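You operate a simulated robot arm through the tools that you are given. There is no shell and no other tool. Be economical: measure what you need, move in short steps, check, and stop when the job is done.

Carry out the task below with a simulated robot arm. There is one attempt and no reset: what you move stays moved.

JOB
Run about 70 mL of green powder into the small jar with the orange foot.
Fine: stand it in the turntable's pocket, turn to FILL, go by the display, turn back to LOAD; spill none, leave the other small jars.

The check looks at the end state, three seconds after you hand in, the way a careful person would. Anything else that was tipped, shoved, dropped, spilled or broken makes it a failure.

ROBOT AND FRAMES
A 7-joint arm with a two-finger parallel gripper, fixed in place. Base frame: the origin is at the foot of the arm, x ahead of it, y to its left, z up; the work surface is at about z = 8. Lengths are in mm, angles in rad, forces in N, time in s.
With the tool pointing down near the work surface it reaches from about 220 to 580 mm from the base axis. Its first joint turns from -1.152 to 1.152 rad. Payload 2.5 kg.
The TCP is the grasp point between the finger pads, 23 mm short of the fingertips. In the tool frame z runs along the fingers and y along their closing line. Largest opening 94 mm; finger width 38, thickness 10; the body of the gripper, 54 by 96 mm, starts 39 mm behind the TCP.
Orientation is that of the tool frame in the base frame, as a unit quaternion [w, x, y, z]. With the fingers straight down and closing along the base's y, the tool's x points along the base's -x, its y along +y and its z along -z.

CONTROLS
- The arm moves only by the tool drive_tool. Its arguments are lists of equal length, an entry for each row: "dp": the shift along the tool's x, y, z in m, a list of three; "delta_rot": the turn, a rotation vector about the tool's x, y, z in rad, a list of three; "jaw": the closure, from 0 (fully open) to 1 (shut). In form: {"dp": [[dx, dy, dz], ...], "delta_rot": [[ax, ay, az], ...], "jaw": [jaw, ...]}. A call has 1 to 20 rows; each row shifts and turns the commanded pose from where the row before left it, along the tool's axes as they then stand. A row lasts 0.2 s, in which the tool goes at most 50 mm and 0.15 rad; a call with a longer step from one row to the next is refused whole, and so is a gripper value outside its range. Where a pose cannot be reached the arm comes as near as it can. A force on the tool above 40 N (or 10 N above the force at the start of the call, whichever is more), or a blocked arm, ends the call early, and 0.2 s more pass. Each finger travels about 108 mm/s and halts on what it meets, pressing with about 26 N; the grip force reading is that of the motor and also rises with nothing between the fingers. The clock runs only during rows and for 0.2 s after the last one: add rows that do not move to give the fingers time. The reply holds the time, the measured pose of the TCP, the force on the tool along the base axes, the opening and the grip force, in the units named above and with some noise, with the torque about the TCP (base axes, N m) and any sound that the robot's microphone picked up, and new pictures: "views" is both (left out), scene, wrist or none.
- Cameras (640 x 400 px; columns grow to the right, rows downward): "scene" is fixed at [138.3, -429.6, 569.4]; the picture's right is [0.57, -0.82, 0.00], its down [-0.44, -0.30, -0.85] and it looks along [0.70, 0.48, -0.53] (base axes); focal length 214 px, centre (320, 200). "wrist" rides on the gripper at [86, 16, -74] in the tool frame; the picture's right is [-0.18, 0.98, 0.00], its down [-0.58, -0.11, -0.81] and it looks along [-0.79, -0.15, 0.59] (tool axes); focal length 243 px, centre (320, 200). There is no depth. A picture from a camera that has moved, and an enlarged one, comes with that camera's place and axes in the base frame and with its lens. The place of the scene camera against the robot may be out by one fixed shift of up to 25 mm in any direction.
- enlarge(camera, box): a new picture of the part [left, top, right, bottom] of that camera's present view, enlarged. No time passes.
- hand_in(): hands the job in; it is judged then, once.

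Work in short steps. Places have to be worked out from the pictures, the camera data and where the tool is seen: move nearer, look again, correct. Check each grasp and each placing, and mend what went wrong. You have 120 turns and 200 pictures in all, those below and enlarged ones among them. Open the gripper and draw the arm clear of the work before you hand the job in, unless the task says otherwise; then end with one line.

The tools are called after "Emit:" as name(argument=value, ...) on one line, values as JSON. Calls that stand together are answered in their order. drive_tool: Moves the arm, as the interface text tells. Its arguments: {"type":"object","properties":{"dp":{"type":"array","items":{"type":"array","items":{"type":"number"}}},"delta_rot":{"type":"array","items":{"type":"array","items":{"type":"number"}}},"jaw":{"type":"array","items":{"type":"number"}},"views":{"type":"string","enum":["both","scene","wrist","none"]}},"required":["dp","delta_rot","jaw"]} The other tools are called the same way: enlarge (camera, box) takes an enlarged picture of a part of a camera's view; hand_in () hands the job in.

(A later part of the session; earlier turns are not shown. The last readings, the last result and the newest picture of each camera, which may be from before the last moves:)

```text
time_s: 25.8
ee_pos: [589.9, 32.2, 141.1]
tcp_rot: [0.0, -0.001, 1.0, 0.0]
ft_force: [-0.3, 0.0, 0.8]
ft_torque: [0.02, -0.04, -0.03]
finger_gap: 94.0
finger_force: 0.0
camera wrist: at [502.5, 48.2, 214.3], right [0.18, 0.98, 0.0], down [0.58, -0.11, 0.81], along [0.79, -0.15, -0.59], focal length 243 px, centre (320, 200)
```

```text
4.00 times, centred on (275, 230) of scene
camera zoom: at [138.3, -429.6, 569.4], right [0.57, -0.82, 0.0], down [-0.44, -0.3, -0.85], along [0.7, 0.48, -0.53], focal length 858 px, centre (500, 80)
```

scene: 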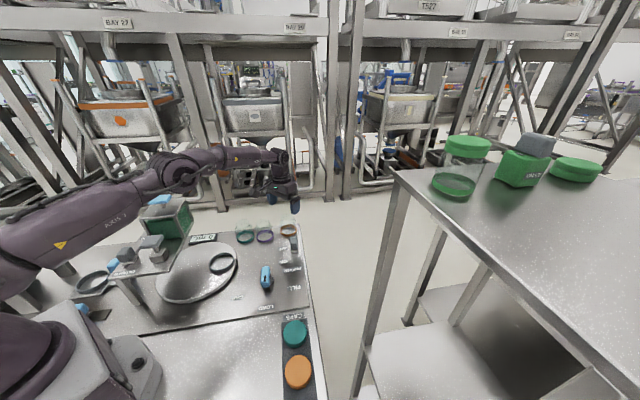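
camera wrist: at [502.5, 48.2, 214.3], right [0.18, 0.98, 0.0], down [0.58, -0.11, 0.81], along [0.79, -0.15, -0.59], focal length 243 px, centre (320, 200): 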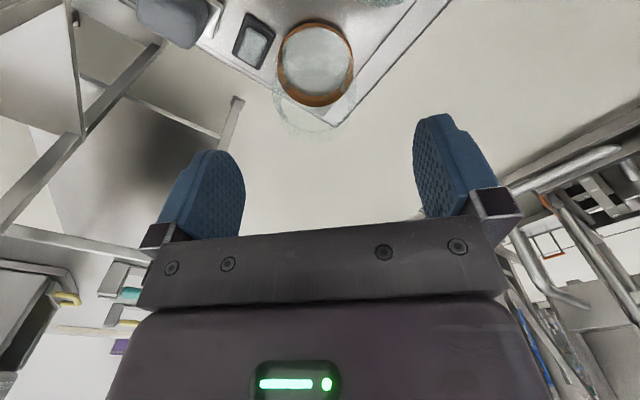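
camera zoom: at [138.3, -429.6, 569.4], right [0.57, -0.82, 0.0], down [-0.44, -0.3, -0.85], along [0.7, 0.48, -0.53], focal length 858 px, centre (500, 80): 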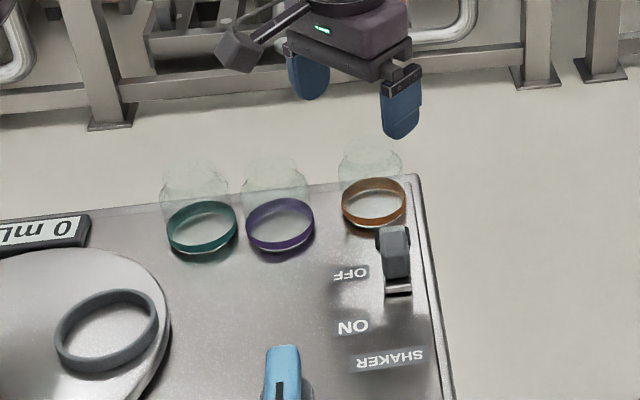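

The jar's straight wall runs to about z=58 and its rim is at ~75. I centre on it and descend with tips staying above the lamp bezel.

Emit:
drive_tool(dp=[[-0.001, -0.004, 0.01], [0, 0, 0.025], [0, 0, 0.02], [0, 0, 0.015], [0, 0, 0]], delta_rot=[[0, 0, 0], [0, 0, 0], [0, 0, 0], [0, 0, 0], [0, 0, 0]], jaw=[0, 0, 0, 0, 0])

Emit:
enlarge(camera="wrist", box=[140, 0, 500, 240])

Emit:
enlarge(camera="scene", box=[225, 180, 345, 280])

```text
time_s: 27.0
ee_pos: [591.6, 27.1, 70.0]
tcp_rot: [0.0, -0.001, 1.0, 0.0]
ft_force: [-0.8, -0.3, 0.0]
ft_torque: [-0.02, 0.03, -0.03]
finger_gap: 94.2
finger_force: 0.0
camera wrist: at [504.3, 43.3, 143.7], right [0.18, 0.98, 0.0], down [0.58, -0.11, 0.81], along [0.79, -0.15, -0.59], focal length 243 px, centre (320, 200)
```

scene: 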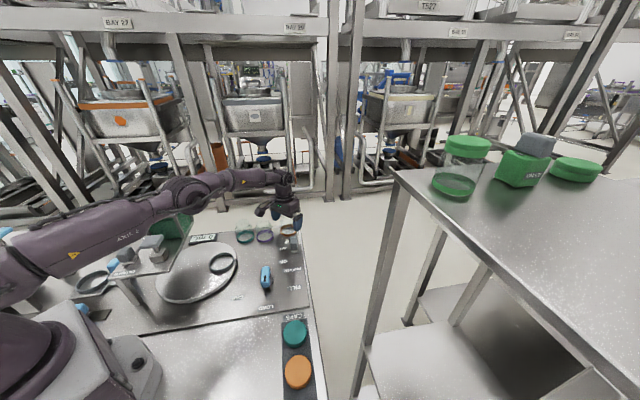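
wrist: 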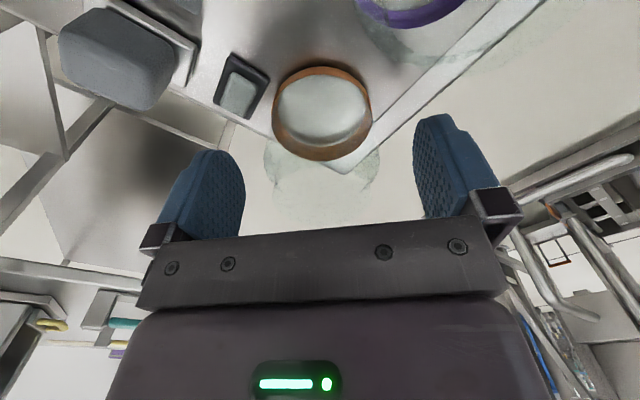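

```text
1.67 times, centred on (320, 120) of wrist
camera zoom: at [504.3, 43.3, 143.7], right [0.18, 0.98, 0.0], down [0.58, -0.11, 0.81], along [0.79, -0.15, -0.59], focal length 404 px, centre (320, 333)
```

zoom: 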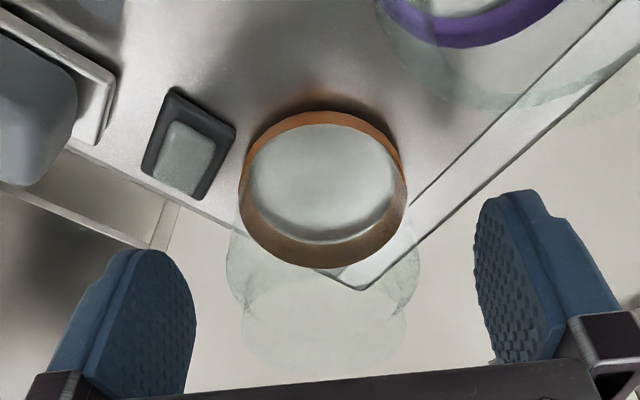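

```text
4.00 times, centred on (285, 230) of scene
camera zoom: at [138.3, -429.6, 569.4], right [0.57, -0.82, 0.0], down [-0.44, -0.3, -0.85], along [0.7, 0.48, -0.53], focal length 858 px, centre (460, 80)
```

zoom: 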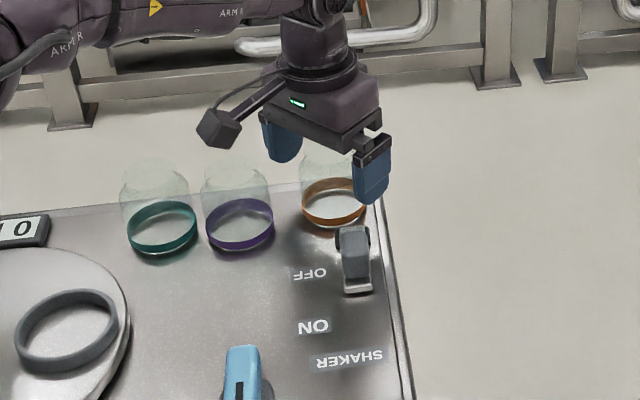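

Aligned. Descend to z=52 and close.

Emit:
drive_tool(dp=[[0, 0, 0.01], [0, 0, 0.008], [0, 0, 0], [0, 0, 0], [0, 0, 0], [0, 0, 0]], delta_rot=[[0, 0, 0], [0, 0, 0], [0, 0, 0], [0, 0, 0], [0, 0, 0], [0, 0, 0]], jaw=[0, 0, 0.15, 0.3, 0.45, 0.45], views="wrist")

```text
time_s: 28.4
ee_pos: [589.6, 27.6, 51.3]
tcp_rot: [0.0, -0.001, 1.0, 0.0]
ft_force: [0.1, 0.2, -0.2]
ft_torque: [-0.03, 0.02, 0.02]
finger_gap: 59.3
finger_force: 25.9
camera wrist: at [503.5, 43.7, 125.6], right [0.18, 0.98, 0.0], down [0.58, -0.11, 0.81], along [0.79, -0.15, -0.59], focal length 243 px, centre (320, 200)
```

wrist: 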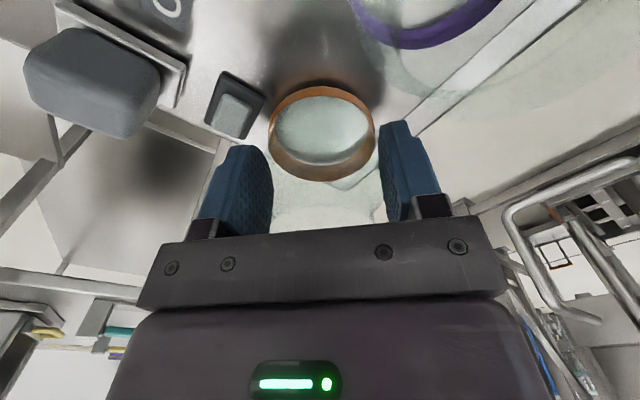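

Gripped at 59 mm. Lift straight up and check the hold.

Emit:
drive_tool(dp=[[0, 0, -0.01], [0, 0, -0.03], [0, 0, -0.04], [0, 0, -0.045], [0.03, 0, -0.035]], delta_rot=[[0, 0, 0], [0, 0, 0], [0, 0, 0], [0, 0, 0], [0, 0, 0]], jaw=[0.45, 0.45, 0.45, 0.45, 0.45])

```text
time_s: 29.6
ee_pos: [561.9, 26.9, 211.8]
tcp_rot: [0.0, -0.002, 1.0, 0.0]
ft_force: [-0.2, -0.6, -0.8]
ft_torque: [-0.02, 0.01, 0.02]
finger_gap: 59.3
finger_force: 26.0
camera wrist: at [474.6, 43.7, 286.6], right [0.18, 0.98, 0.0], down [0.58, -0.11, 0.81], along [0.79, -0.15, -0.59], focal length 243 px, centre (320, 200)
```

scene: 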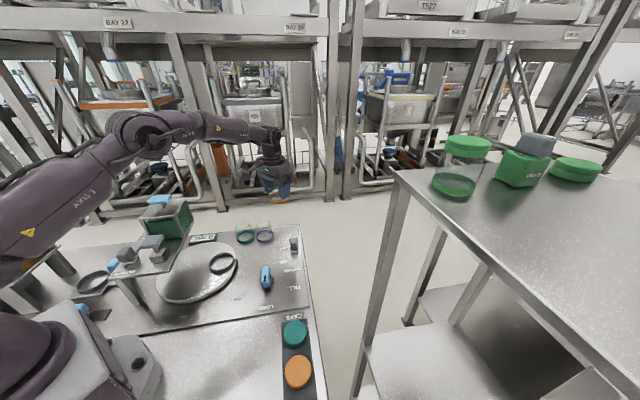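
wrist: 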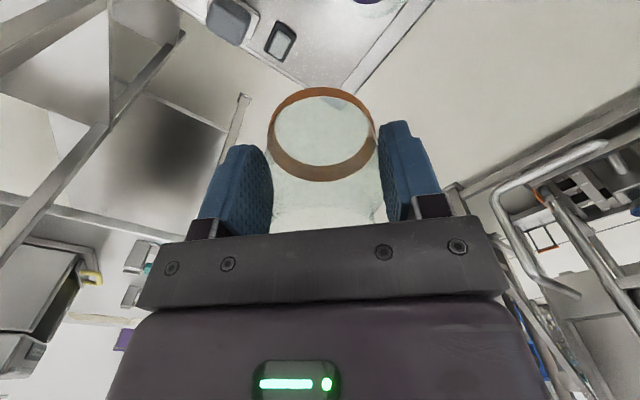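

Jar is held firmly. Carry it over toward the pocket at about (349,84), yawing 45° so the camera bracket stays clear of the hopper deck.

Emit:
drive_tool(dp=[[0.043, 0.0114, 0], [0.043, 0.0114, 0], [0.043, 0.0114, 0], [0.043, 0.0114, 0], [0.04, 0.0114, 0], [0, 0, 0], [0, 0, 0], [0, 0, 0], [0, 0, 0], [0, 0, 0], [0, 0, 0], [0, 0, 0]], delta_rot=[[0, 0, 0], [0, 0, 0], [0, 0, 0], [0, 0, 0], [0, 0, 0], [0, 0, -0.131], [0, 0, -0.131], [0, 0, -0.131], [0, 0, -0.131], [0, 0, -0.131], [0, 0, -0.13], [0, 0, 0]], jaw=[0.45, 0.45, 0.45, 0.45, 0.45, 0.45, 0.45, 0.45, 0.45, 0.45, 0.45, 0.45])

Emit:
enlarge(camera="wrist", box=[160, 0, 480, 200])

Emit:
enlarge(camera="scene", box=[120, 170, 300, 310])

```text
time_s: 32.2
ee_pos: [348.2, 82.2, 211.6]
tcp_rot: [0.0, -0.384, 0.923, 0.0]
ft_force: [-0.9, -0.5, 0.0]
ft_torque: [0.0, -0.01, 0.02]
finger_gap: 59.2
finger_force: 25.9
camera wrist: at [275.7, 33.4, 285.5], right [-0.57, 0.82, 0.0], down [0.49, 0.34, 0.81], along [0.66, 0.46, -0.59], focal length 243 px, centre (320, 200)
```

scene: 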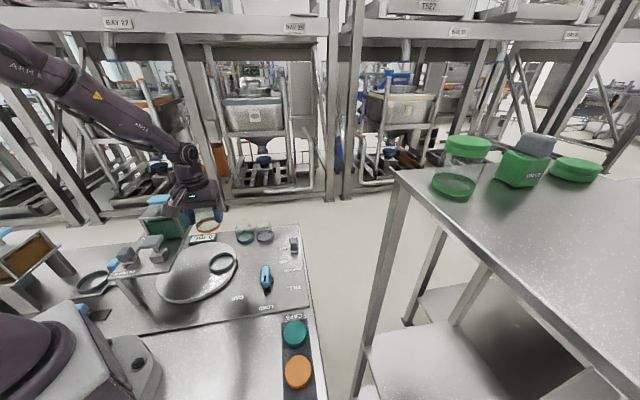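
wrist: 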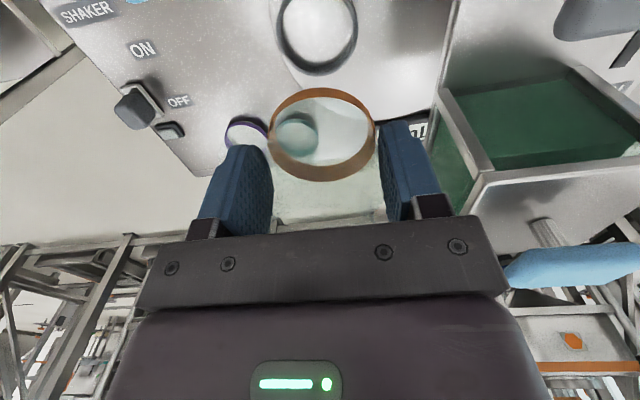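

```text
2.00 times, centred on (320, 100) of wrist
camera zoom: at [275.7, 33.4, 285.5], right [-0.57, 0.82, 0.0], down [0.49, 0.34, 0.81], along [0.66, 0.46, -0.59], focal length 485 px, centre (320, 400)
```

zoom: 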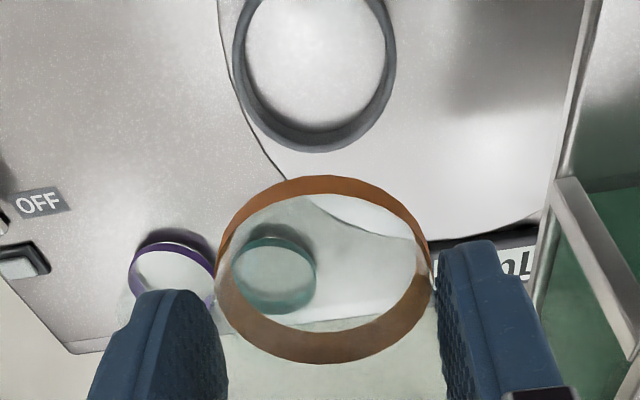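

```text
2.86 times, centred on (210, 240) of scene
camera zoom: at [138.3, -429.6, 569.4], right [0.57, -0.82, 0.0], down [-0.44, -0.3, -0.85], along [0.7, 0.48, -0.53], focal length 613 px, centre (634, 86)
```

zoom: 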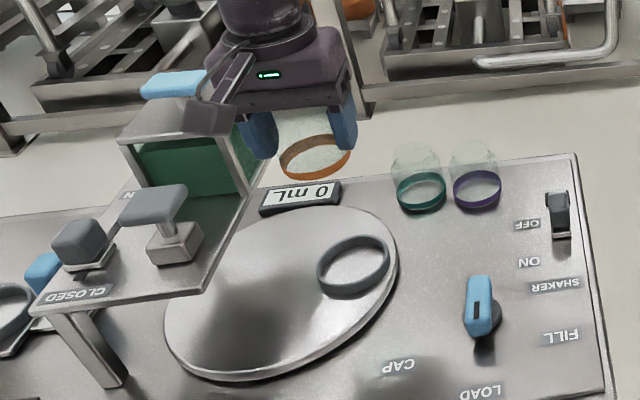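

Pocket ring centre computes to about (350,82.6). Lower to z≈115 and re-measure.

Emit:
drive_tool(dp=[[0, 0, 0.025], [0, 0, 0.04], [0, 0, 0.031], [0, 0, 0]], delta_rot=[[0, 0, 0], [0, 0, 0], [0, 0, 0], [0, 0, 0]], jaw=[0.45, 0.45, 0.45, 0.45], views="none")

Emit:
enlarge(camera="wrist", box=[160, 0, 480, 200])

Emit:
enlarge(camera="scene", box=[160, 190, 280, 290])

```text
time_s: 33.2
ee_pos: [349.0, 83.1, 116.7]
tcp_rot: [0.0, -0.384, 0.923, 0.0]
ft_force: [0.4, -0.8, -0.8]
ft_torque: [0.03, -0.01, -0.02]
finger_gap: 59.4
finger_force: 25.5
```

```text
2.00 times, centred on (320, 100) of wrist
camera zoom: at [276.0, 33.1, 191.2], right [-0.57, 0.82, 0.0], down [0.49, 0.33, 0.81], along [0.66, 0.46, -0.59], focal length 485 px, centre (320, 400)
```

zoom: 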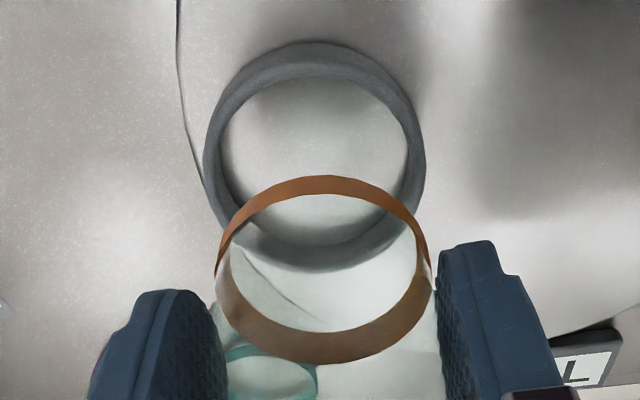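

```text
4.00 times, centred on (220, 240) of scene
camera zoom: at [138.3, -429.6, 569.4], right [0.57, -0.82, 0.0], down [-0.44, -0.3, -0.85], along [0.7, 0.48, -0.53], focal length 858 px, centre (720, 40)
```

zoom: 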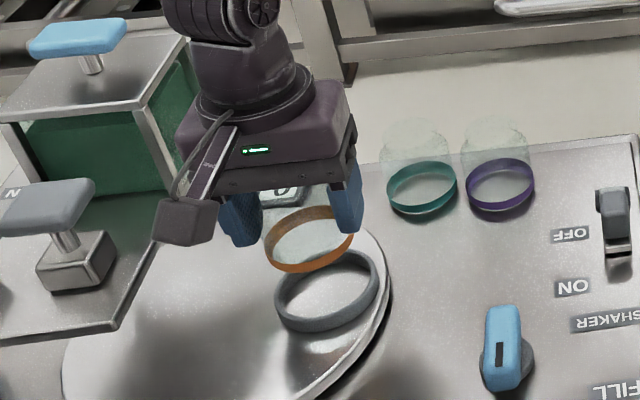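

Pocket is ~2.5 mm to the image-left of the jar. I correct that and lower to just above the ring.

Emit:
drive_tool(dp=[[0.0005, -0.0025, 0.015], [0, 0, 0.019], [0, 0, 0]], delta_rot=[[0, 0, 0], [0, 0, 0], [0, 0, 0]], jaw=[0.45, 0.45, 0.45], views="none")

Emit:
enlarge(camera="wrist", box=[220, 50, 420, 200])

Emit:
enlarge(camera="scene", box=[180, 220, 260, 290])

```text
time_s: 34.0
ee_pos: [349.5, 80.2, 84.3]
tcp_rot: [0.0, -0.383, 0.924, -0.001]
ft_force: [-1.3, 0.1, 1.8]
ft_torque: [0.09, -0.04, 0.03]
finger_gap: 59.3
finger_force: 26.2
```

```text
2.67 times, centred on (320, 125) of wrist
camera zoom: at [277.1, 30.1, 157.5], right [-0.57, 0.82, 0.0], down [0.49, 0.33, 0.81], along [0.67, 0.46, -0.59], focal length 647 px, centre (320, 400)
```

zoom: 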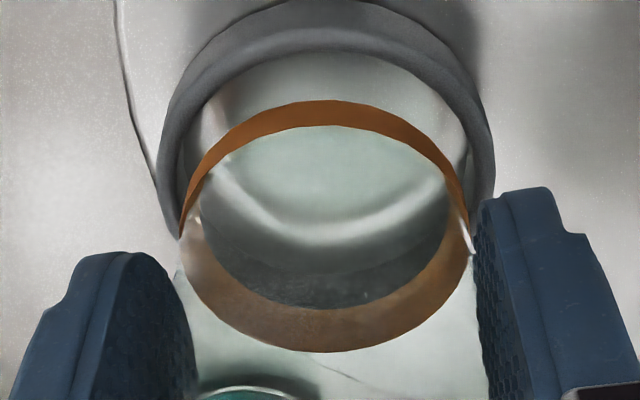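

```text
5.71 times, centred on (220, 255) of scene
camera zoom: at [138.3, -429.6, 569.4], right [0.57, -0.82, 0.0], down [-0.44, -0.3, -0.85], along [0.7, 0.48, -0.53], focal length 1226 px, centre (891, -114)
```

zoom: 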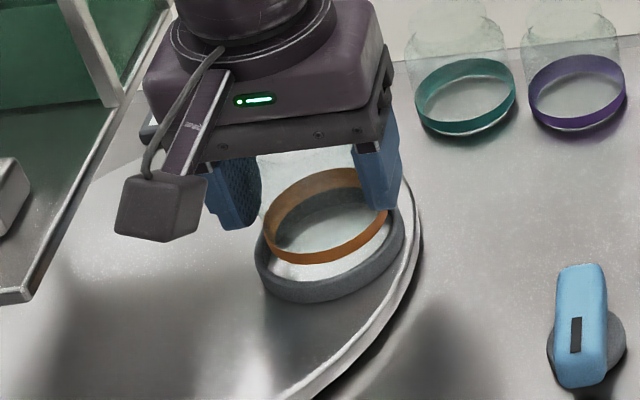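

Jar and ring are aligned to within about 1 mm in both views. Lower carefully into the ring.

Emit:
drive_tool(dp=[[0, 0, 0.004], [0, 0, 0.004], [0, 0, 0.004], [0, 0, 0]], delta_rot=[[0, 0, 0], [0, 0, 0], [0, 0, 0], [0, 0, 0]], jaw=[0.45, 0.45, 0.45, 0.45], views="none")

Emit:
enlarge(camera="wrist", box=[220, 50, 420, 200])

Emit:
enlarge(camera="scene", box=[180, 220, 260, 290])

```text
time_s: 35.0
ee_pos: [348.0, 81.4, 69.7]
tcp_rot: [-0.001, -0.383, 0.924, -0.001]
ft_force: [-1.0, 0.2, -1.0]
ft_torque: [-0.04, 0.04, 0.02]
finger_gap: 59.3
finger_force: 25.9
```

```text
2.67 times, centred on (320, 125) of wrist
camera zoom: at [276.1, 30.3, 144.0], right [-0.57, 0.82, 0.0], down [0.49, 0.33, 0.81], along [0.66, 0.46, -0.59], focal length 647 px, centre (320, 400)
```

zoom: 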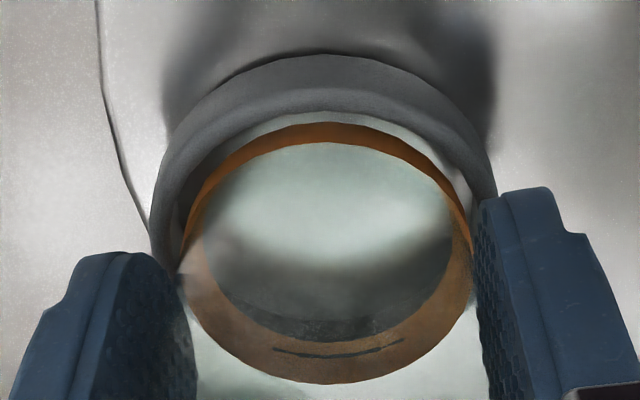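

```text
5.71 times, centred on (220, 255) of scene
camera zoom: at [138.3, -429.6, 569.4], right [0.57, -0.82, 0.0], down [-0.44, -0.3, -0.85], along [0.7, 0.48, -0.53], focal length 1226 px, centre (891, -114)
```

zoom: 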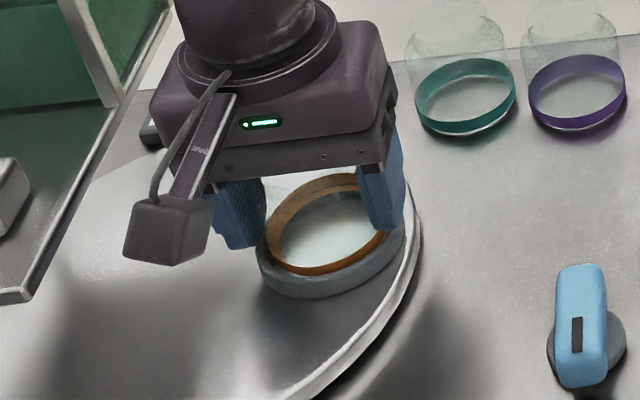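

The jar seems to have shifted up in the grip, so it may be resting on the ring's rim. I take a finer look before going on.

Emit:
enlarge(camera="wrist", box=[260, 90, 380, 180])

Emit:
enlarge(camera="scene", box=[205, 235, 245, 265])

```text
4.44 times, centred on (320, 135) of wrist
camera zoom: at [276.1, 30.3, 144.0], right [-0.57, 0.82, 0.0], down [0.49, 0.33, 0.81], along [0.66, 0.46, -0.59], focal length 1078 px, centre (320, 489)
```

zoom: 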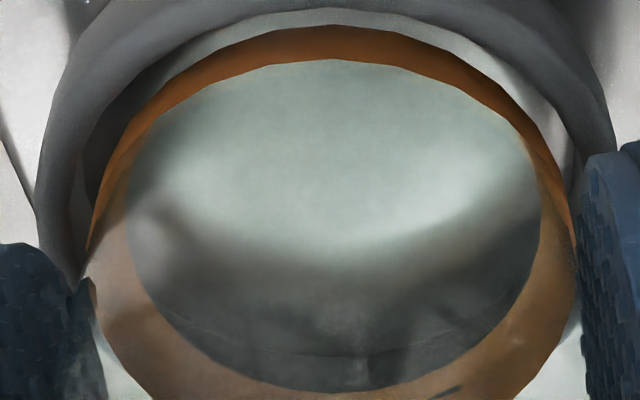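

```text
13.33 times, centred on (225, 250) of scene
camera zoom: at [138.3, -429.6, 569.4], right [0.57, -0.82, 0.0], down [-0.44, -0.3, -0.85], along [0.7, 0.48, -0.53], focal length 2860 px, centre (1587, -467)
```

zoom: 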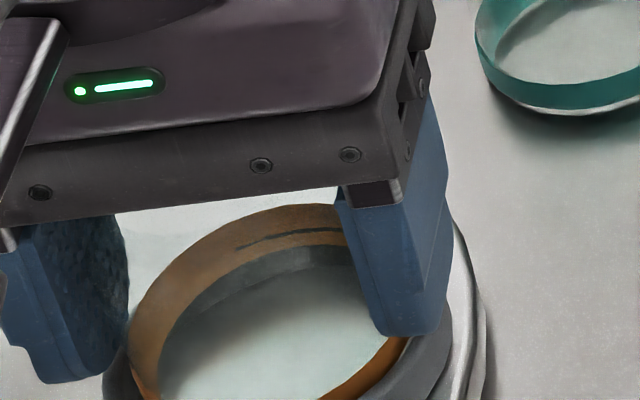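

The jar pivoted about the finger axis by ~0.17 rad: its far foot edge caught the far rim, so it's a few mm too far forward. I raise and tilt the tool to bring the jar upright again, then look.

Emit:
drive_tool(dp=[[0, 0, -0.008], [0, 0, -0.01], [0.0, 0, 0], [0, 0, 0]], delta_rot=[[0, 0, 0], [0, 0, 0], [0, 0.08, 0], [0, 0.09, 0]], jaw=[0.45, 0.45, 0.45, 0.45], views="none")

Emit:
enlarge(camera="wrist", box=[220, 50, 420, 200])

Emit:
enlarge(camera="scene", box=[180, 220, 260, 290])

```text
time_s: 36.0
ee_pos: [350.0, 81.4, 89.1]
tcp_rot: [-0.079, -0.382, 0.92, -0.032]
ft_force: [0.1, -0.3, -1.8]
ft_torque: [0.02, 0.0, -0.02]
finger_gap: 59.4
finger_force: 26.3
```

```text
2.67 times, centred on (320, 125) of wrist
camera zoom: at [287.1, 40.9, 175.9], right [-0.57, 0.82, -0.03], down [0.58, 0.43, 0.7], along [0.59, 0.38, -0.72], focal length 647 px, centre (320, 400)
```

zoom: 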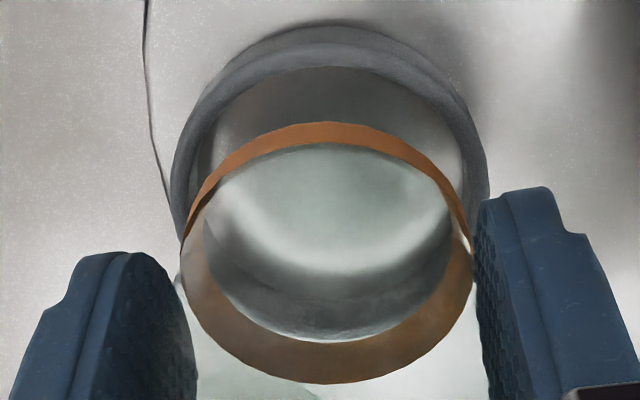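

```text
5.71 times, centred on (220, 255) of scene
camera zoom: at [138.3, -429.6, 569.4], right [0.57, -0.82, 0.0], down [-0.44, -0.3, -0.85], along [0.7, 0.48, -0.53], focal length 1226 px, centre (891, -114)
```

zoom: 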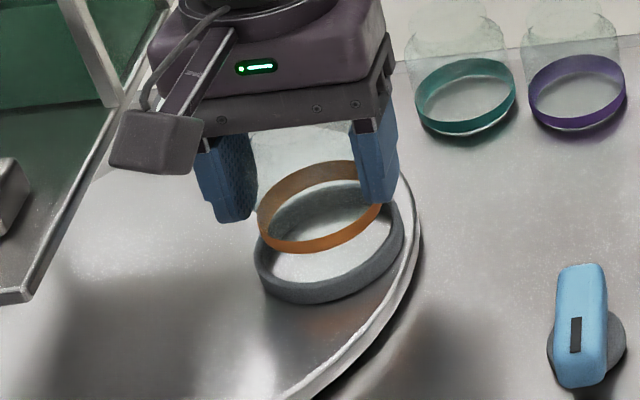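

Both estimates put the jar ~3 mm too far forward (away from the robot). Shift back 3 mm and lower 10 mm, then re-check.

Emit:
drive_tool(dp=[[0.003, 0, 0.0005], [-0.0008, 0, 0.005], [-0.0008, 0, 0.005], [0, 0, 0]], delta_rot=[[0, 0, 0], [0, 0, 0], [0, 0, 0], [0, 0, 0]], jaw=[0.45, 0.45, 0.45, 0.45], views="none")

Emit:
enlarge(camera="wrist", box=[240, 70, 400, 190])

Emit:
enlarge(camera="scene", box=[195, 230, 251, 272])

```text
time_s: 37.0
ee_pos: [347.0, 78.9, 77.9]
tcp_rot: [-0.078, -0.381, 0.921, -0.032]
ft_force: [-0.5, 0.5, -0.5]
ft_torque: [0.04, 0.03, 0.0]
finger_gap: 59.2
finger_force: 25.9
```

```text
3.33 times, centred on (320, 130) of wrist
camera zoom: at [284.5, 39.1, 165.9], right [-0.57, 0.82, -0.03], down [0.58, 0.43, 0.7], along [0.59, 0.38, -0.72], focal length 809 px, centre (320, 433)
```

zoom: 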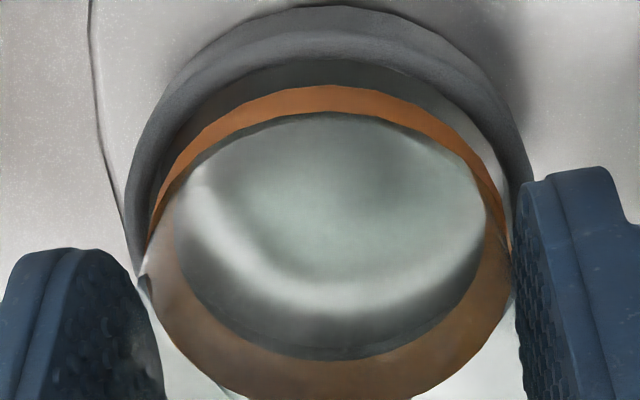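

```text
9.52 times, centred on (223, 251) of scene
camera zoom: at [138.3, -429.6, 569.4], right [0.57, -0.82, 0.0], down [-0.44, -0.3, -0.85], along [0.7, 0.48, -0.53], focal length 2043 px, centre (1244, -286)
```

zoom: 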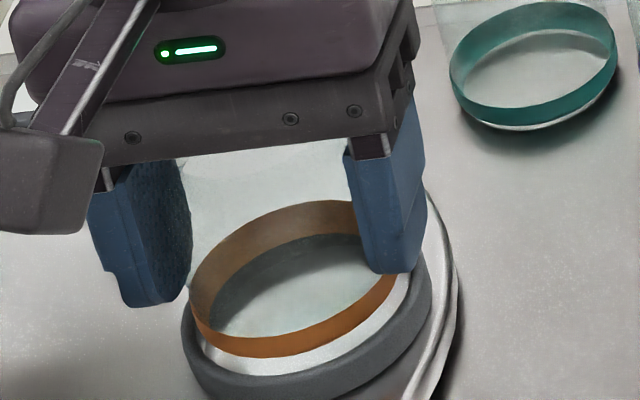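

Near-side gap is ~2 mm, which looks centred. Lower in small steps with a check.

Emit:
drive_tool(dp=[[-0.0007, 0, 0.004], [-0.0007, 0, 0.004], [0, 0, 0]], delta_rot=[[0, 0, 0], [0, 0, 0], [0, 0, 0]], jaw=[0.45, 0.45, 0.45], views="none")

Emit:
enlarge(camera="wrist", box=[240, 70, 400, 190])

Emit:
enlarge(camera="scene", box=[195, 230, 251, 272])

```text
time_s: 37.8
ee_pos: [347.3, 78.8, 70.1]
tcp_rot: [-0.078, -0.381, 0.921, -0.033]
ft_force: [0.2, 0.7, -1.4]
ft_torque: [0.05, 0.0, 0.01]
finger_gap: 59.2
finger_force: 25.6
```

```text
3.33 times, centred on (320, 130) of wrist
camera zoom: at [284.7, 38.8, 157.5], right [-0.57, 0.82, -0.03], down [0.58, 0.43, 0.7], along [0.59, 0.38, -0.72], focal length 809 px, centre (320, 433)
```

zoom: 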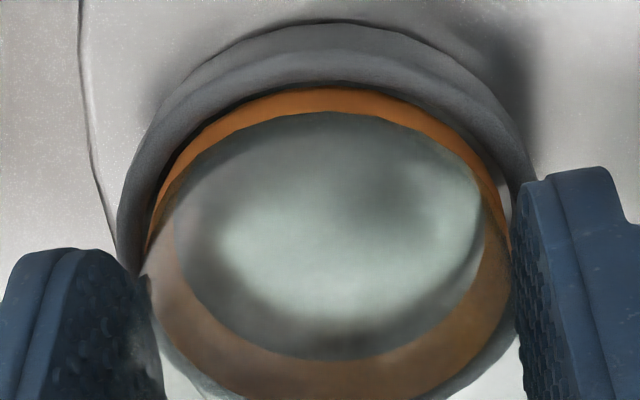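

```text
9.52 times, centred on (223, 251) of scene
camera zoom: at [138.3, -429.6, 569.4], right [0.57, -0.82, 0.0], down [-0.44, -0.3, -0.85], along [0.7, 0.48, -0.53], focal length 2043 px, centre (1244, -286)
```

zoom: 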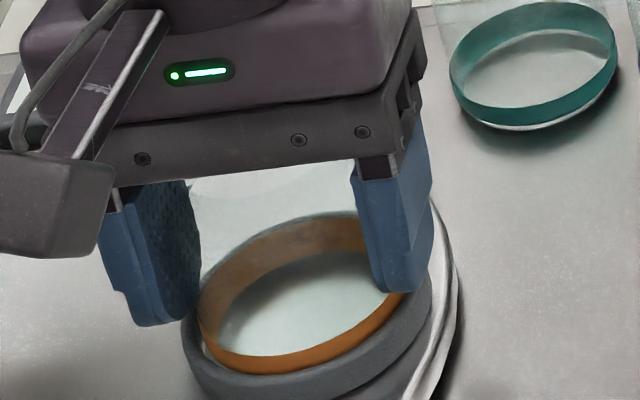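

Still free and jar unmoved in the grip; it is entering the ring. Continue lowering.

Emit:
drive_tool(dp=[[-0.0007, 0, 0.004], [-0.0003, 0, 0.002], [0, 0, 0]], delta_rot=[[0, 0, 0], [0, 0, 0], [0, 0, 0]], jaw=[0.45, 0.45, 0.45], views="none")

Emit:
enlarge(camera="wrist", box=[240, 70, 400, 190])

Emit:
enlarge(camera="scene", box=[195, 230, 251, 272])

```text
time_s: 38.6
ee_pos: [346.0, 78.9, 65.9]
tcp_rot: [-0.077, -0.382, 0.92, -0.033]
ft_force: [-1.5, 0.0, 3.4]
ft_torque: [0.09, 0.01, 0.09]
finger_gap: 59.4
finger_force: 26.3
stopped in row 3: the force on the tool passed its limit at 42 N (the readings are from after the stop); the commanded pose is now the measured one
```

```text
3.33 times, centred on (320, 130) of wrist
camera zoom: at [285.5, 39.6, 153.0], right [-0.57, 0.82, -0.03], down [0.58, 0.43, 0.7], along [0.59, 0.38, -0.71], focal length 809 px, centre (320, 433)
```

zoom: 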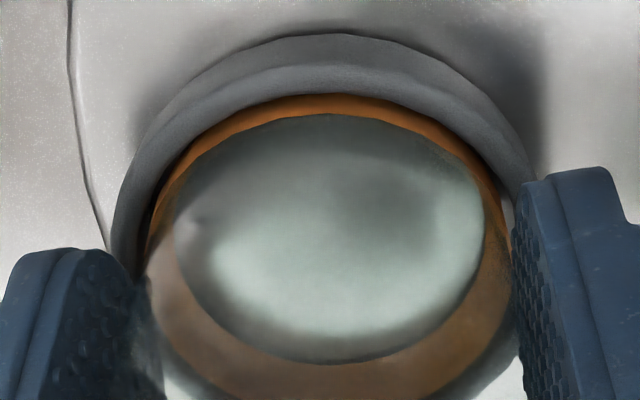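

```text
9.52 times, centred on (223, 251) of scene
camera zoom: at [138.3, -429.6, 569.4], right [0.57, -0.82, 0.0], down [-0.44, -0.3, -0.85], along [0.7, 0.48, -0.53], focal length 2043 px, centre (1244, -286)
```

zoom: 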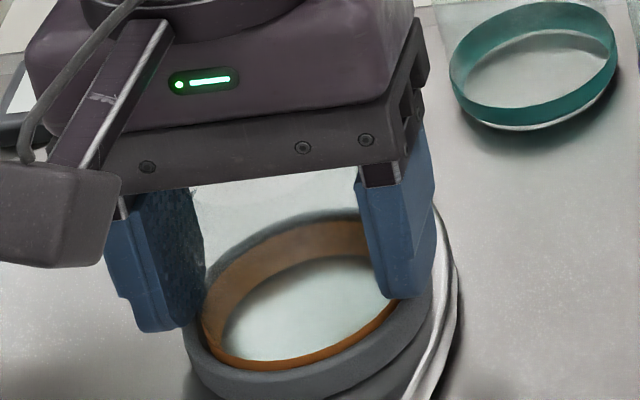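

The foot is in the ring and seated on the turntable. Open and check before withdrawing.

Emit:
drive_tool(dp=[[0, 0, 0], [0, 0, 0], [0, 0, 0]], delta_rot=[[0, 0, 0], [0, 0, 0], [0, 0, 0]], jaw=[0.2, 0, 0], views="none")

Emit:
enlarge(camera="wrist", box=[240, 70, 400, 190])

Emit:
enlarge(camera="scene", box=[195, 230, 251, 272])

```text
time_s: 39.4
ee_pos: [348.6, 79.4, 65.4]
tcp_rot: [-0.077, -0.383, 0.92, -0.032]
ft_force: [-0.2, 0.4, -0.5]
ft_torque: [-0.02, 0.01, 0.02]
finger_gap: 94.0
finger_force: 0.1
```

```text
3.33 times, centred on (320, 130) of wrist
camera zoom: at [285.4, 39.5, 152.9], right [-0.57, 0.82, -0.03], down [0.58, 0.43, 0.7], along [0.59, 0.38, -0.72], focal length 809 px, centre (320, 433)
```

zoom: 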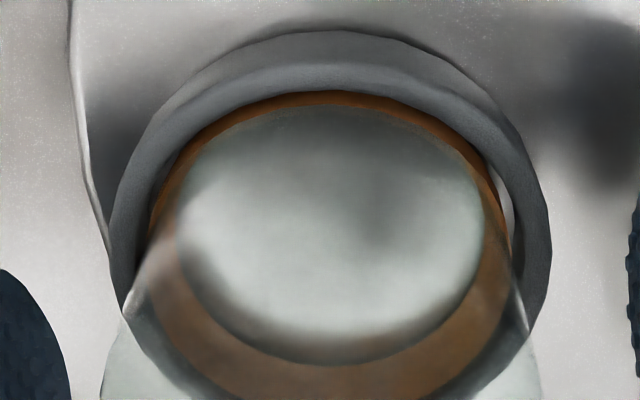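

```text
9.52 times, centred on (223, 251) of scene
camera zoom: at [138.3, -429.6, 569.4], right [0.57, -0.82, 0.0], down [-0.44, -0.3, -0.85], along [0.7, 0.48, -0.53], focal length 2043 px, centre (1244, -286)
```

zoom: 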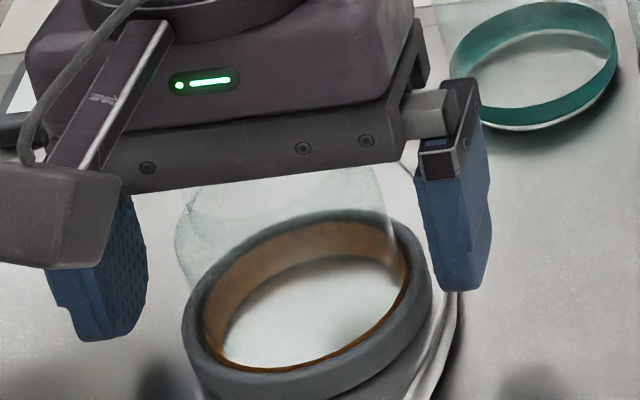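

The jar is nicely seated in the pocket. Withdraw straight up, straighten the tool and look at the knob.

Emit:
drive_tool(dp=[[0.003, 0, -0.02], [0.005, 0, -0.03], [0.005, 0, -0.03], [0.005, 0, -0.03], [0, 0, 0], [0.025, -0.04, 0], [0.025, -0.04, 0], [0.025, -0.03, 0], [0, 0, 0]], delta_rot=[[0, 0, 0], [0, 0, 0], [0, 0, 0], [0, 0, 0], [0, -0.145, 0], [0, -0.02, 0], [0, 0, -0.1], [0, 0, -0.1], [0, 0, 0]], jaw=[0, 0, 0, 0, 0, 0, 0, 0, 0])

```text
time_s: 41.4
ee_pos: [375.8, -48.7, 178.6]
tcp_rot: [0.0, -0.475, 0.88, -0.001]
ft_force: [-0.1, -0.2, -0.5]
ft_torque: [0.0, 0.01, -0.05]
finger_gap: 93.9
finger_force: 0.1
camera wrist: at [314.3, -112.7, 253.5], right [-0.72, 0.69, 0.0], down [0.41, 0.43, 0.81], along [0.56, 0.58, -0.59], focal length 243 px, centre (320, 200)
```

scene: 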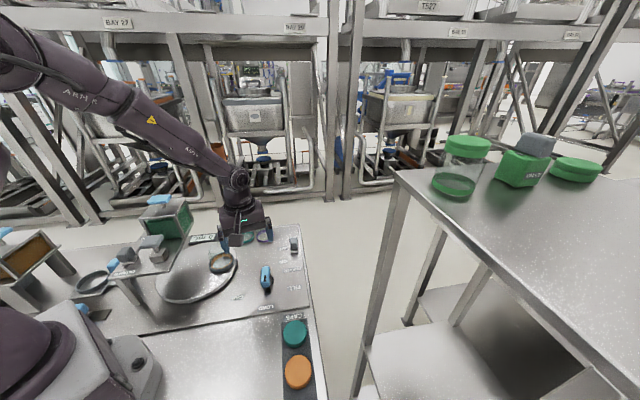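
wrist: 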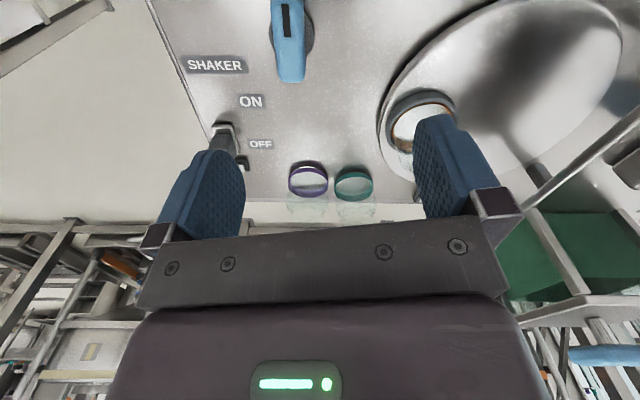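

Emit:
enlarge(camera="wrist", box=[220, 0, 380, 100])

Emit:
enlarge(camera="scene", box=[220, 240, 320, 320])

```text
4.00 times, centred on (300, 50) of wrist
camera zoom: at [314.3, -112.7, 253.5], right [-0.72, 0.69, 0.0], down [0.41, 0.43, 0.81], along [0.56, 0.58, -0.59], focal length 970 px, centre (400, 800)
```

zoom: 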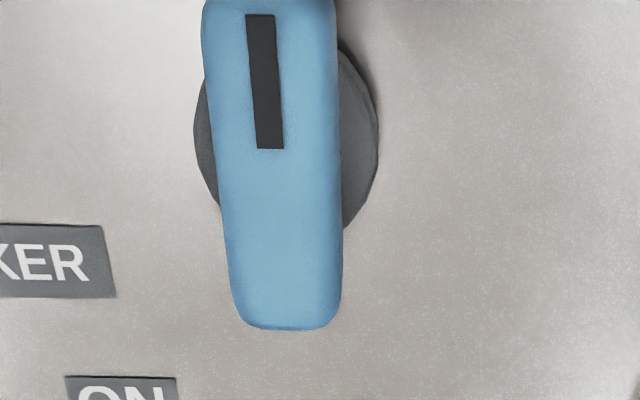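

```text
5.00 times, centred on (270, 280) of scene
camera zoom: at [138.3, -429.6, 569.4], right [0.57, -0.82, 0.0], down [-0.44, -0.3, -0.85], along [0.7, 0.48, -0.53], focal length 1072 px, centre (570, -200)
```

zoom: 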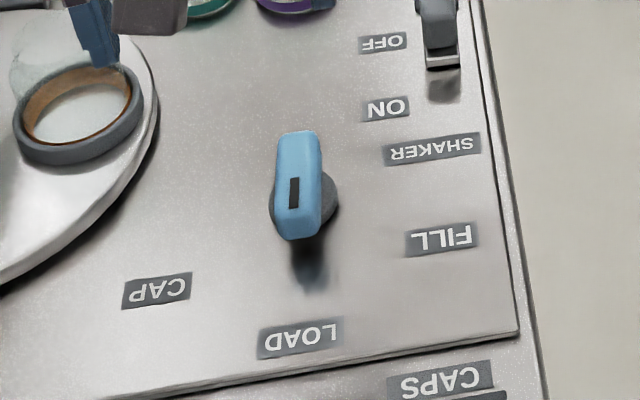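

Estimates of the knob's y differ (−53…−80), so I lower over the middle of them and use the wrist view near the TCP to settle it.

Emit:
drive_tool(dp=[[0.012, -0.022, 0.0], [0, 0, 0.03], [0, 0, 0.028], [0, 0, 0]], delta_rot=[[0, 0, 0], [0, 0, 0], [0, 0, 0], [0, 0, 0]], jaw=[0, 0, 0, 0])

Emit:
enlarge(camera="scene", box=[220, 220, 320, 300])

```text
time_s: 42.4
ee_pos: [389.5, -72.7, 121.2]
tcp_rot: [-0.001, -0.474, 0.881, -0.001]
ft_force: [-0.7, -0.2, 0.0]
ft_torque: [-0.01, -0.01, 0.01]
finger_gap: 94.0
finger_force: 0.0
camera wrist: at [329.0, -136.2, 194.5], right [-0.72, 0.69, 0.0], down [0.41, 0.43, 0.8], along [0.56, 0.58, -0.59], focal length 243 px, centre (320, 200)
```

scene: 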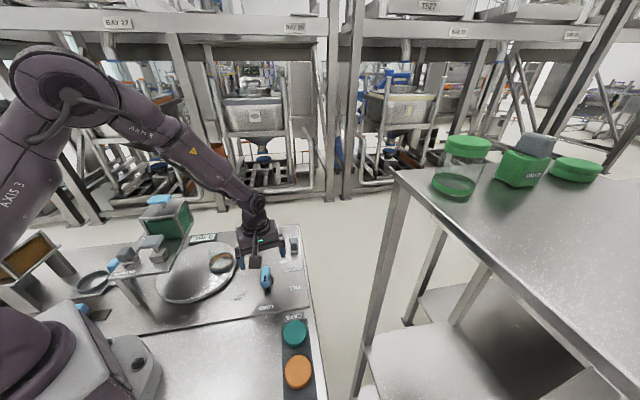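
wrist: 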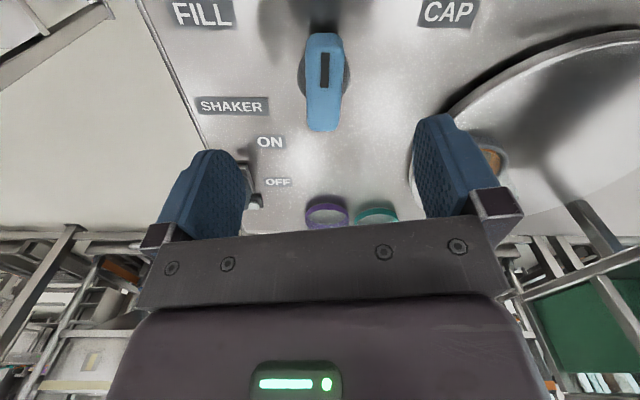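

```text
5.00 times, centred on (270, 260) of scene
camera zoom: at [138.3, -429.6, 569.4], right [0.57, -0.82, 0.0], down [-0.44, -0.3, -0.85], along [0.7, 0.48, -0.53], focal length 1072 px, centre (570, -100)
```

zoom: 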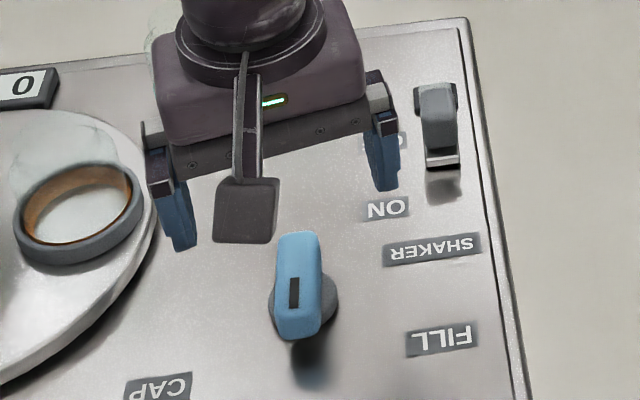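

Knob centre ≈(390,-68), handle pointing along 45° at LOAD, top z≈32. Align yaw and centre, lower for a closer look.

Emit:
drive_tool(dp=[[-0.0035, 0.002, 0.0], [0, 0, 0.02], [0, 0, 0.018], [0, 0, 0]], delta_rot=[[0, 0, 0.1], [0, 0, 0.09], [0, 0, 0], [0, 0, 0]], jaw=[0, 0, 0.3, 0.45], views="none")

Emit:
enlarge(camera="wrist", box=[160, 0, 480, 200])

Emit:
enlarge(camera="scene", box=[220, 230, 300, 300])

```text
time_s: 43.4
ee_pos: [391.9, -68.5, 82.0]
tcp_rot: [-0.001, -0.389, 0.921, 0.0]
ft_force: [-0.4, -0.4, 0.6]
ft_torque: [-0.01, -0.03, 0.03]
finger_gap: 51.5
finger_force: 0.1
```

```text
2.00 times, centred on (320, 100) of wrist
camera zoom: at [319.3, -119.4, 156.4], right [-0.58, 0.82, 0.0], down [0.48, 0.34, 0.81], along [0.66, 0.46, -0.59], focal length 485 px, centre (320, 400)
```

zoom: 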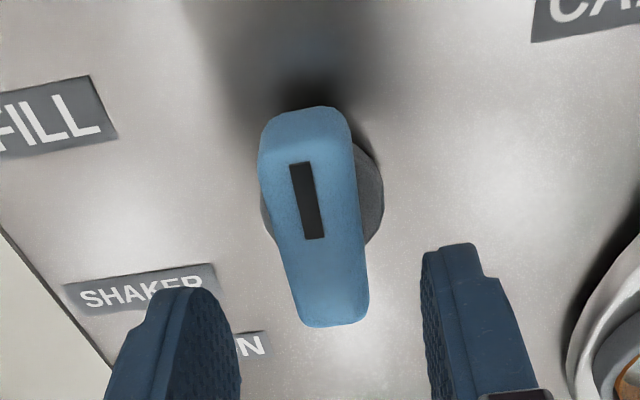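

```text
5.71 times, centred on (260, 265) of scene
camera zoom: at [138.3, -429.6, 569.4], right [0.57, -0.82, 0.0], down [-0.44, -0.3, -0.85], along [0.7, 0.48, -0.53], focal length 1226 px, centre (663, -171)
```

zoom: 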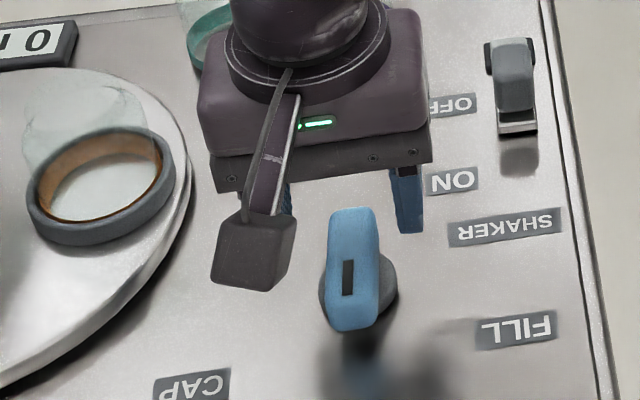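

TCP is centred over the knob. Descend to z≈44 with 51 mm opening, then close on the handle.

Emit:
drive_tool(dp=[[0, 0, 0.02], [0, 0, 0.014], [0, 0, 0.004], [0, 0, 0], [0, 0, 0], [0, 0, 0]], delta_rot=[[0, 0, 0], [0, 0, 0], [0, 0, 0], [0, 0, 0], [0, 0, 0], [0, 0, 0]], jaw=[0.45, 0.45, 0.45, 0.45, 0.8, 0.8], views="none")

Emit:
enlarge(camera="wrist", box=[160, 0, 480, 200])

Emit:
enlarge(camera="scene", box=[220, 230, 300, 300])

```text
time_s: 44.8
ee_pos: [389.9, -68.9, 44.8]
tcp_rot: [-0.001, -0.388, 0.922, -0.001]
ft_force: [7.0, -1.7, -8.0]
ft_torque: [-0.2, 0.48, -0.03]
finger_gap: 23.8
finger_force: 45.1
```

```text
2.00 times, centred on (320, 100) of wrist
camera zoom: at [318.1, -119.8, 117.7], right [-0.58, 0.82, 0.0], down [0.48, 0.34, 0.81], along [0.66, 0.46, -0.59], focal length 485 px, centre (320, 400)
```

zoom: 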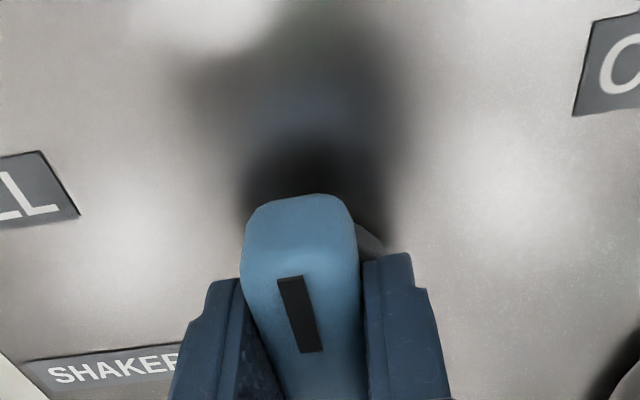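

```text
5.71 times, centred on (260, 265) of scene
camera zoom: at [138.3, -429.6, 569.4], right [0.57, -0.82, 0.0], down [-0.44, -0.3, -0.85], along [0.7, 0.48, -0.53], focal length 1226 px, centre (663, -171)
```

zoom: 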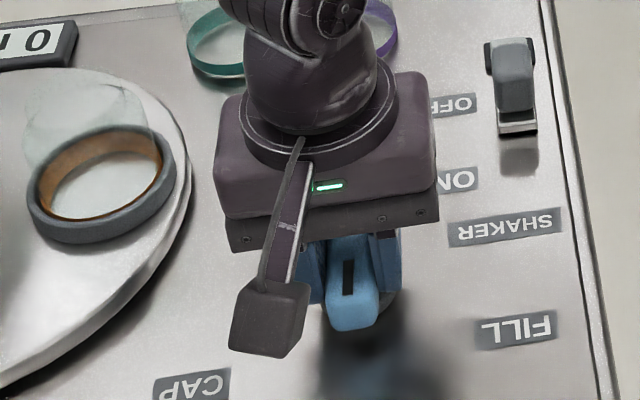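

Gripped. Turn slowly toward FILL (counter-clockwise from above) and watch.

Emit:
drive_tool(dp=[[0, 0, 0], [0, 0, 0], [0, 0, 0], [0, 0, 0], [0, 0, 0], [0, 0, 0]], delta_rot=[[0, 0, -0.05], [0, 0, -0.05], [0, 0, -0.05], [0, 0, -0.05], [0, 0, -0.05], [0, 0, 0]], jaw=[0.8, 0.8, 0.8, 0.8, 0.8, 0.8], views="scene")

Emit:
enlarge(camera="scene", box=[120, 190, 300, 310])

```text
time_s: 46.2
ee_pos: [390.8, -69.1, 43.4]
tcp_rot: [0.0, -0.5, 0.866, -0.002]
ft_force: [19.6, -9.4, -16.2]
ft_torque: [0.05, 0.57, 0.02]
finger_gap: 24.0
finger_force: 44.8
```

scene: 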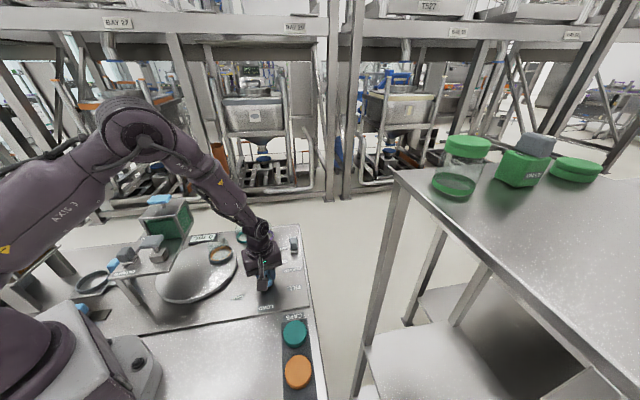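

```text
3.33 times, centred on (210, 250) of scene
camera zoom: at [138.4, -429.6, 569.4], right [0.57, -0.82, 0.0], down [-0.44, -0.3, -0.85], along [0.7, 0.48, -0.53], focal length 715 px, centre (687, 33)
```

zoom: 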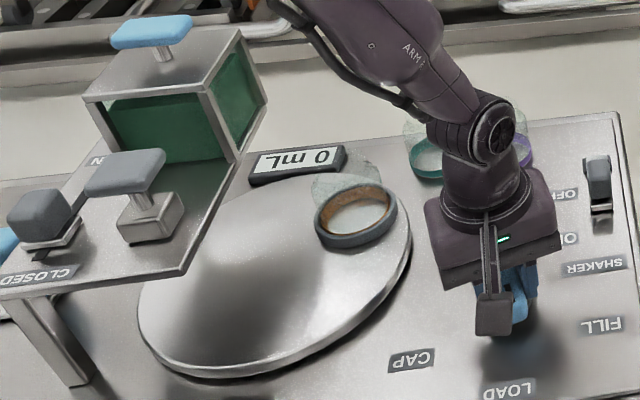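

Turntable follows. I relieve the side force and continue turning.

Emit:
drive_tool(dp=[[0, -0.0012, 0.0005], [0, 0, 0], [0, 0, 0], [0, 0, 0], [0, 0, 0], [0, 0, 0], [0, 0, 0], [0, 0, 0], [0, 0, 0]], delta_rot=[[0, 0, -0.05], [0, 0, -0.05], [0, 0, -0.05], [0, 0, -0.05], [0, 0, -0.05], [0, 0, -0.05], [0, 0, -0.05], [0, 0, -0.05], [0, 0, 0]], jaw=[0.8, 0.8, 0.8, 0.8, 0.8, 0.8, 0.8, 0.8, 0.8], views="none")

Emit:
enlarge(camera="scene", box=[120, 190, 300, 310])

Emit:
enlarge(camera="wrist", box=[160, 0, 480, 200])

```text
time_s: 48.2
ee_pos: [390.3, -69.3, 43.3]
tcp_rot: [-0.001, -0.662, 0.749, -0.001]
ft_force: [2.7, -16.6, 7.9]
ft_torque: [-0.39, 0.1, 0.0]
finger_gap: 23.8
finger_force: 45.3
```

```text
3.33 times, centred on (210, 250) of scene
camera zoom: at [138.2, -429.6, 569.4], right [0.57, -0.82, 0.0], down [-0.44, -0.3, -0.85], along [0.7, 0.48, -0.53], focal length 715 px, centre (687, 33)
```

zoom: 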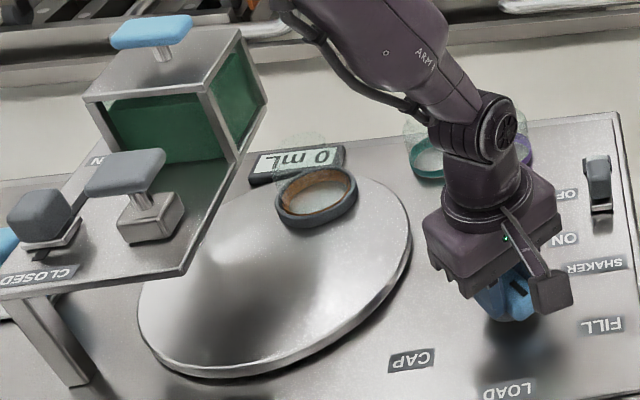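

```text
2.00 times, centred on (320, 100) of wrist
camera zoom: at [364.1, -153.2, 117.9], right [-0.95, 0.3, 0.0], down [0.18, 0.57, 0.8], along [0.24, 0.77, -0.59], focal length 485 px, centre (320, 400)
```

zoom: 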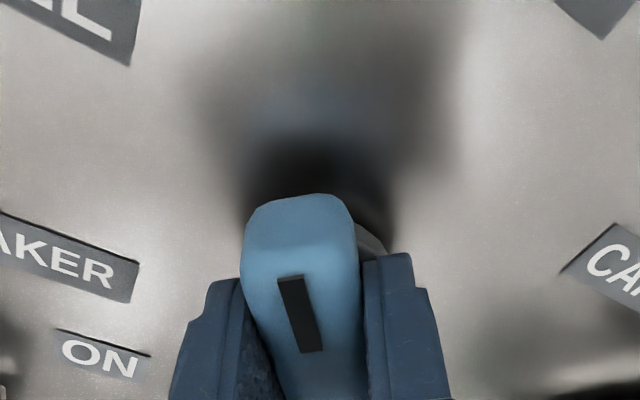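

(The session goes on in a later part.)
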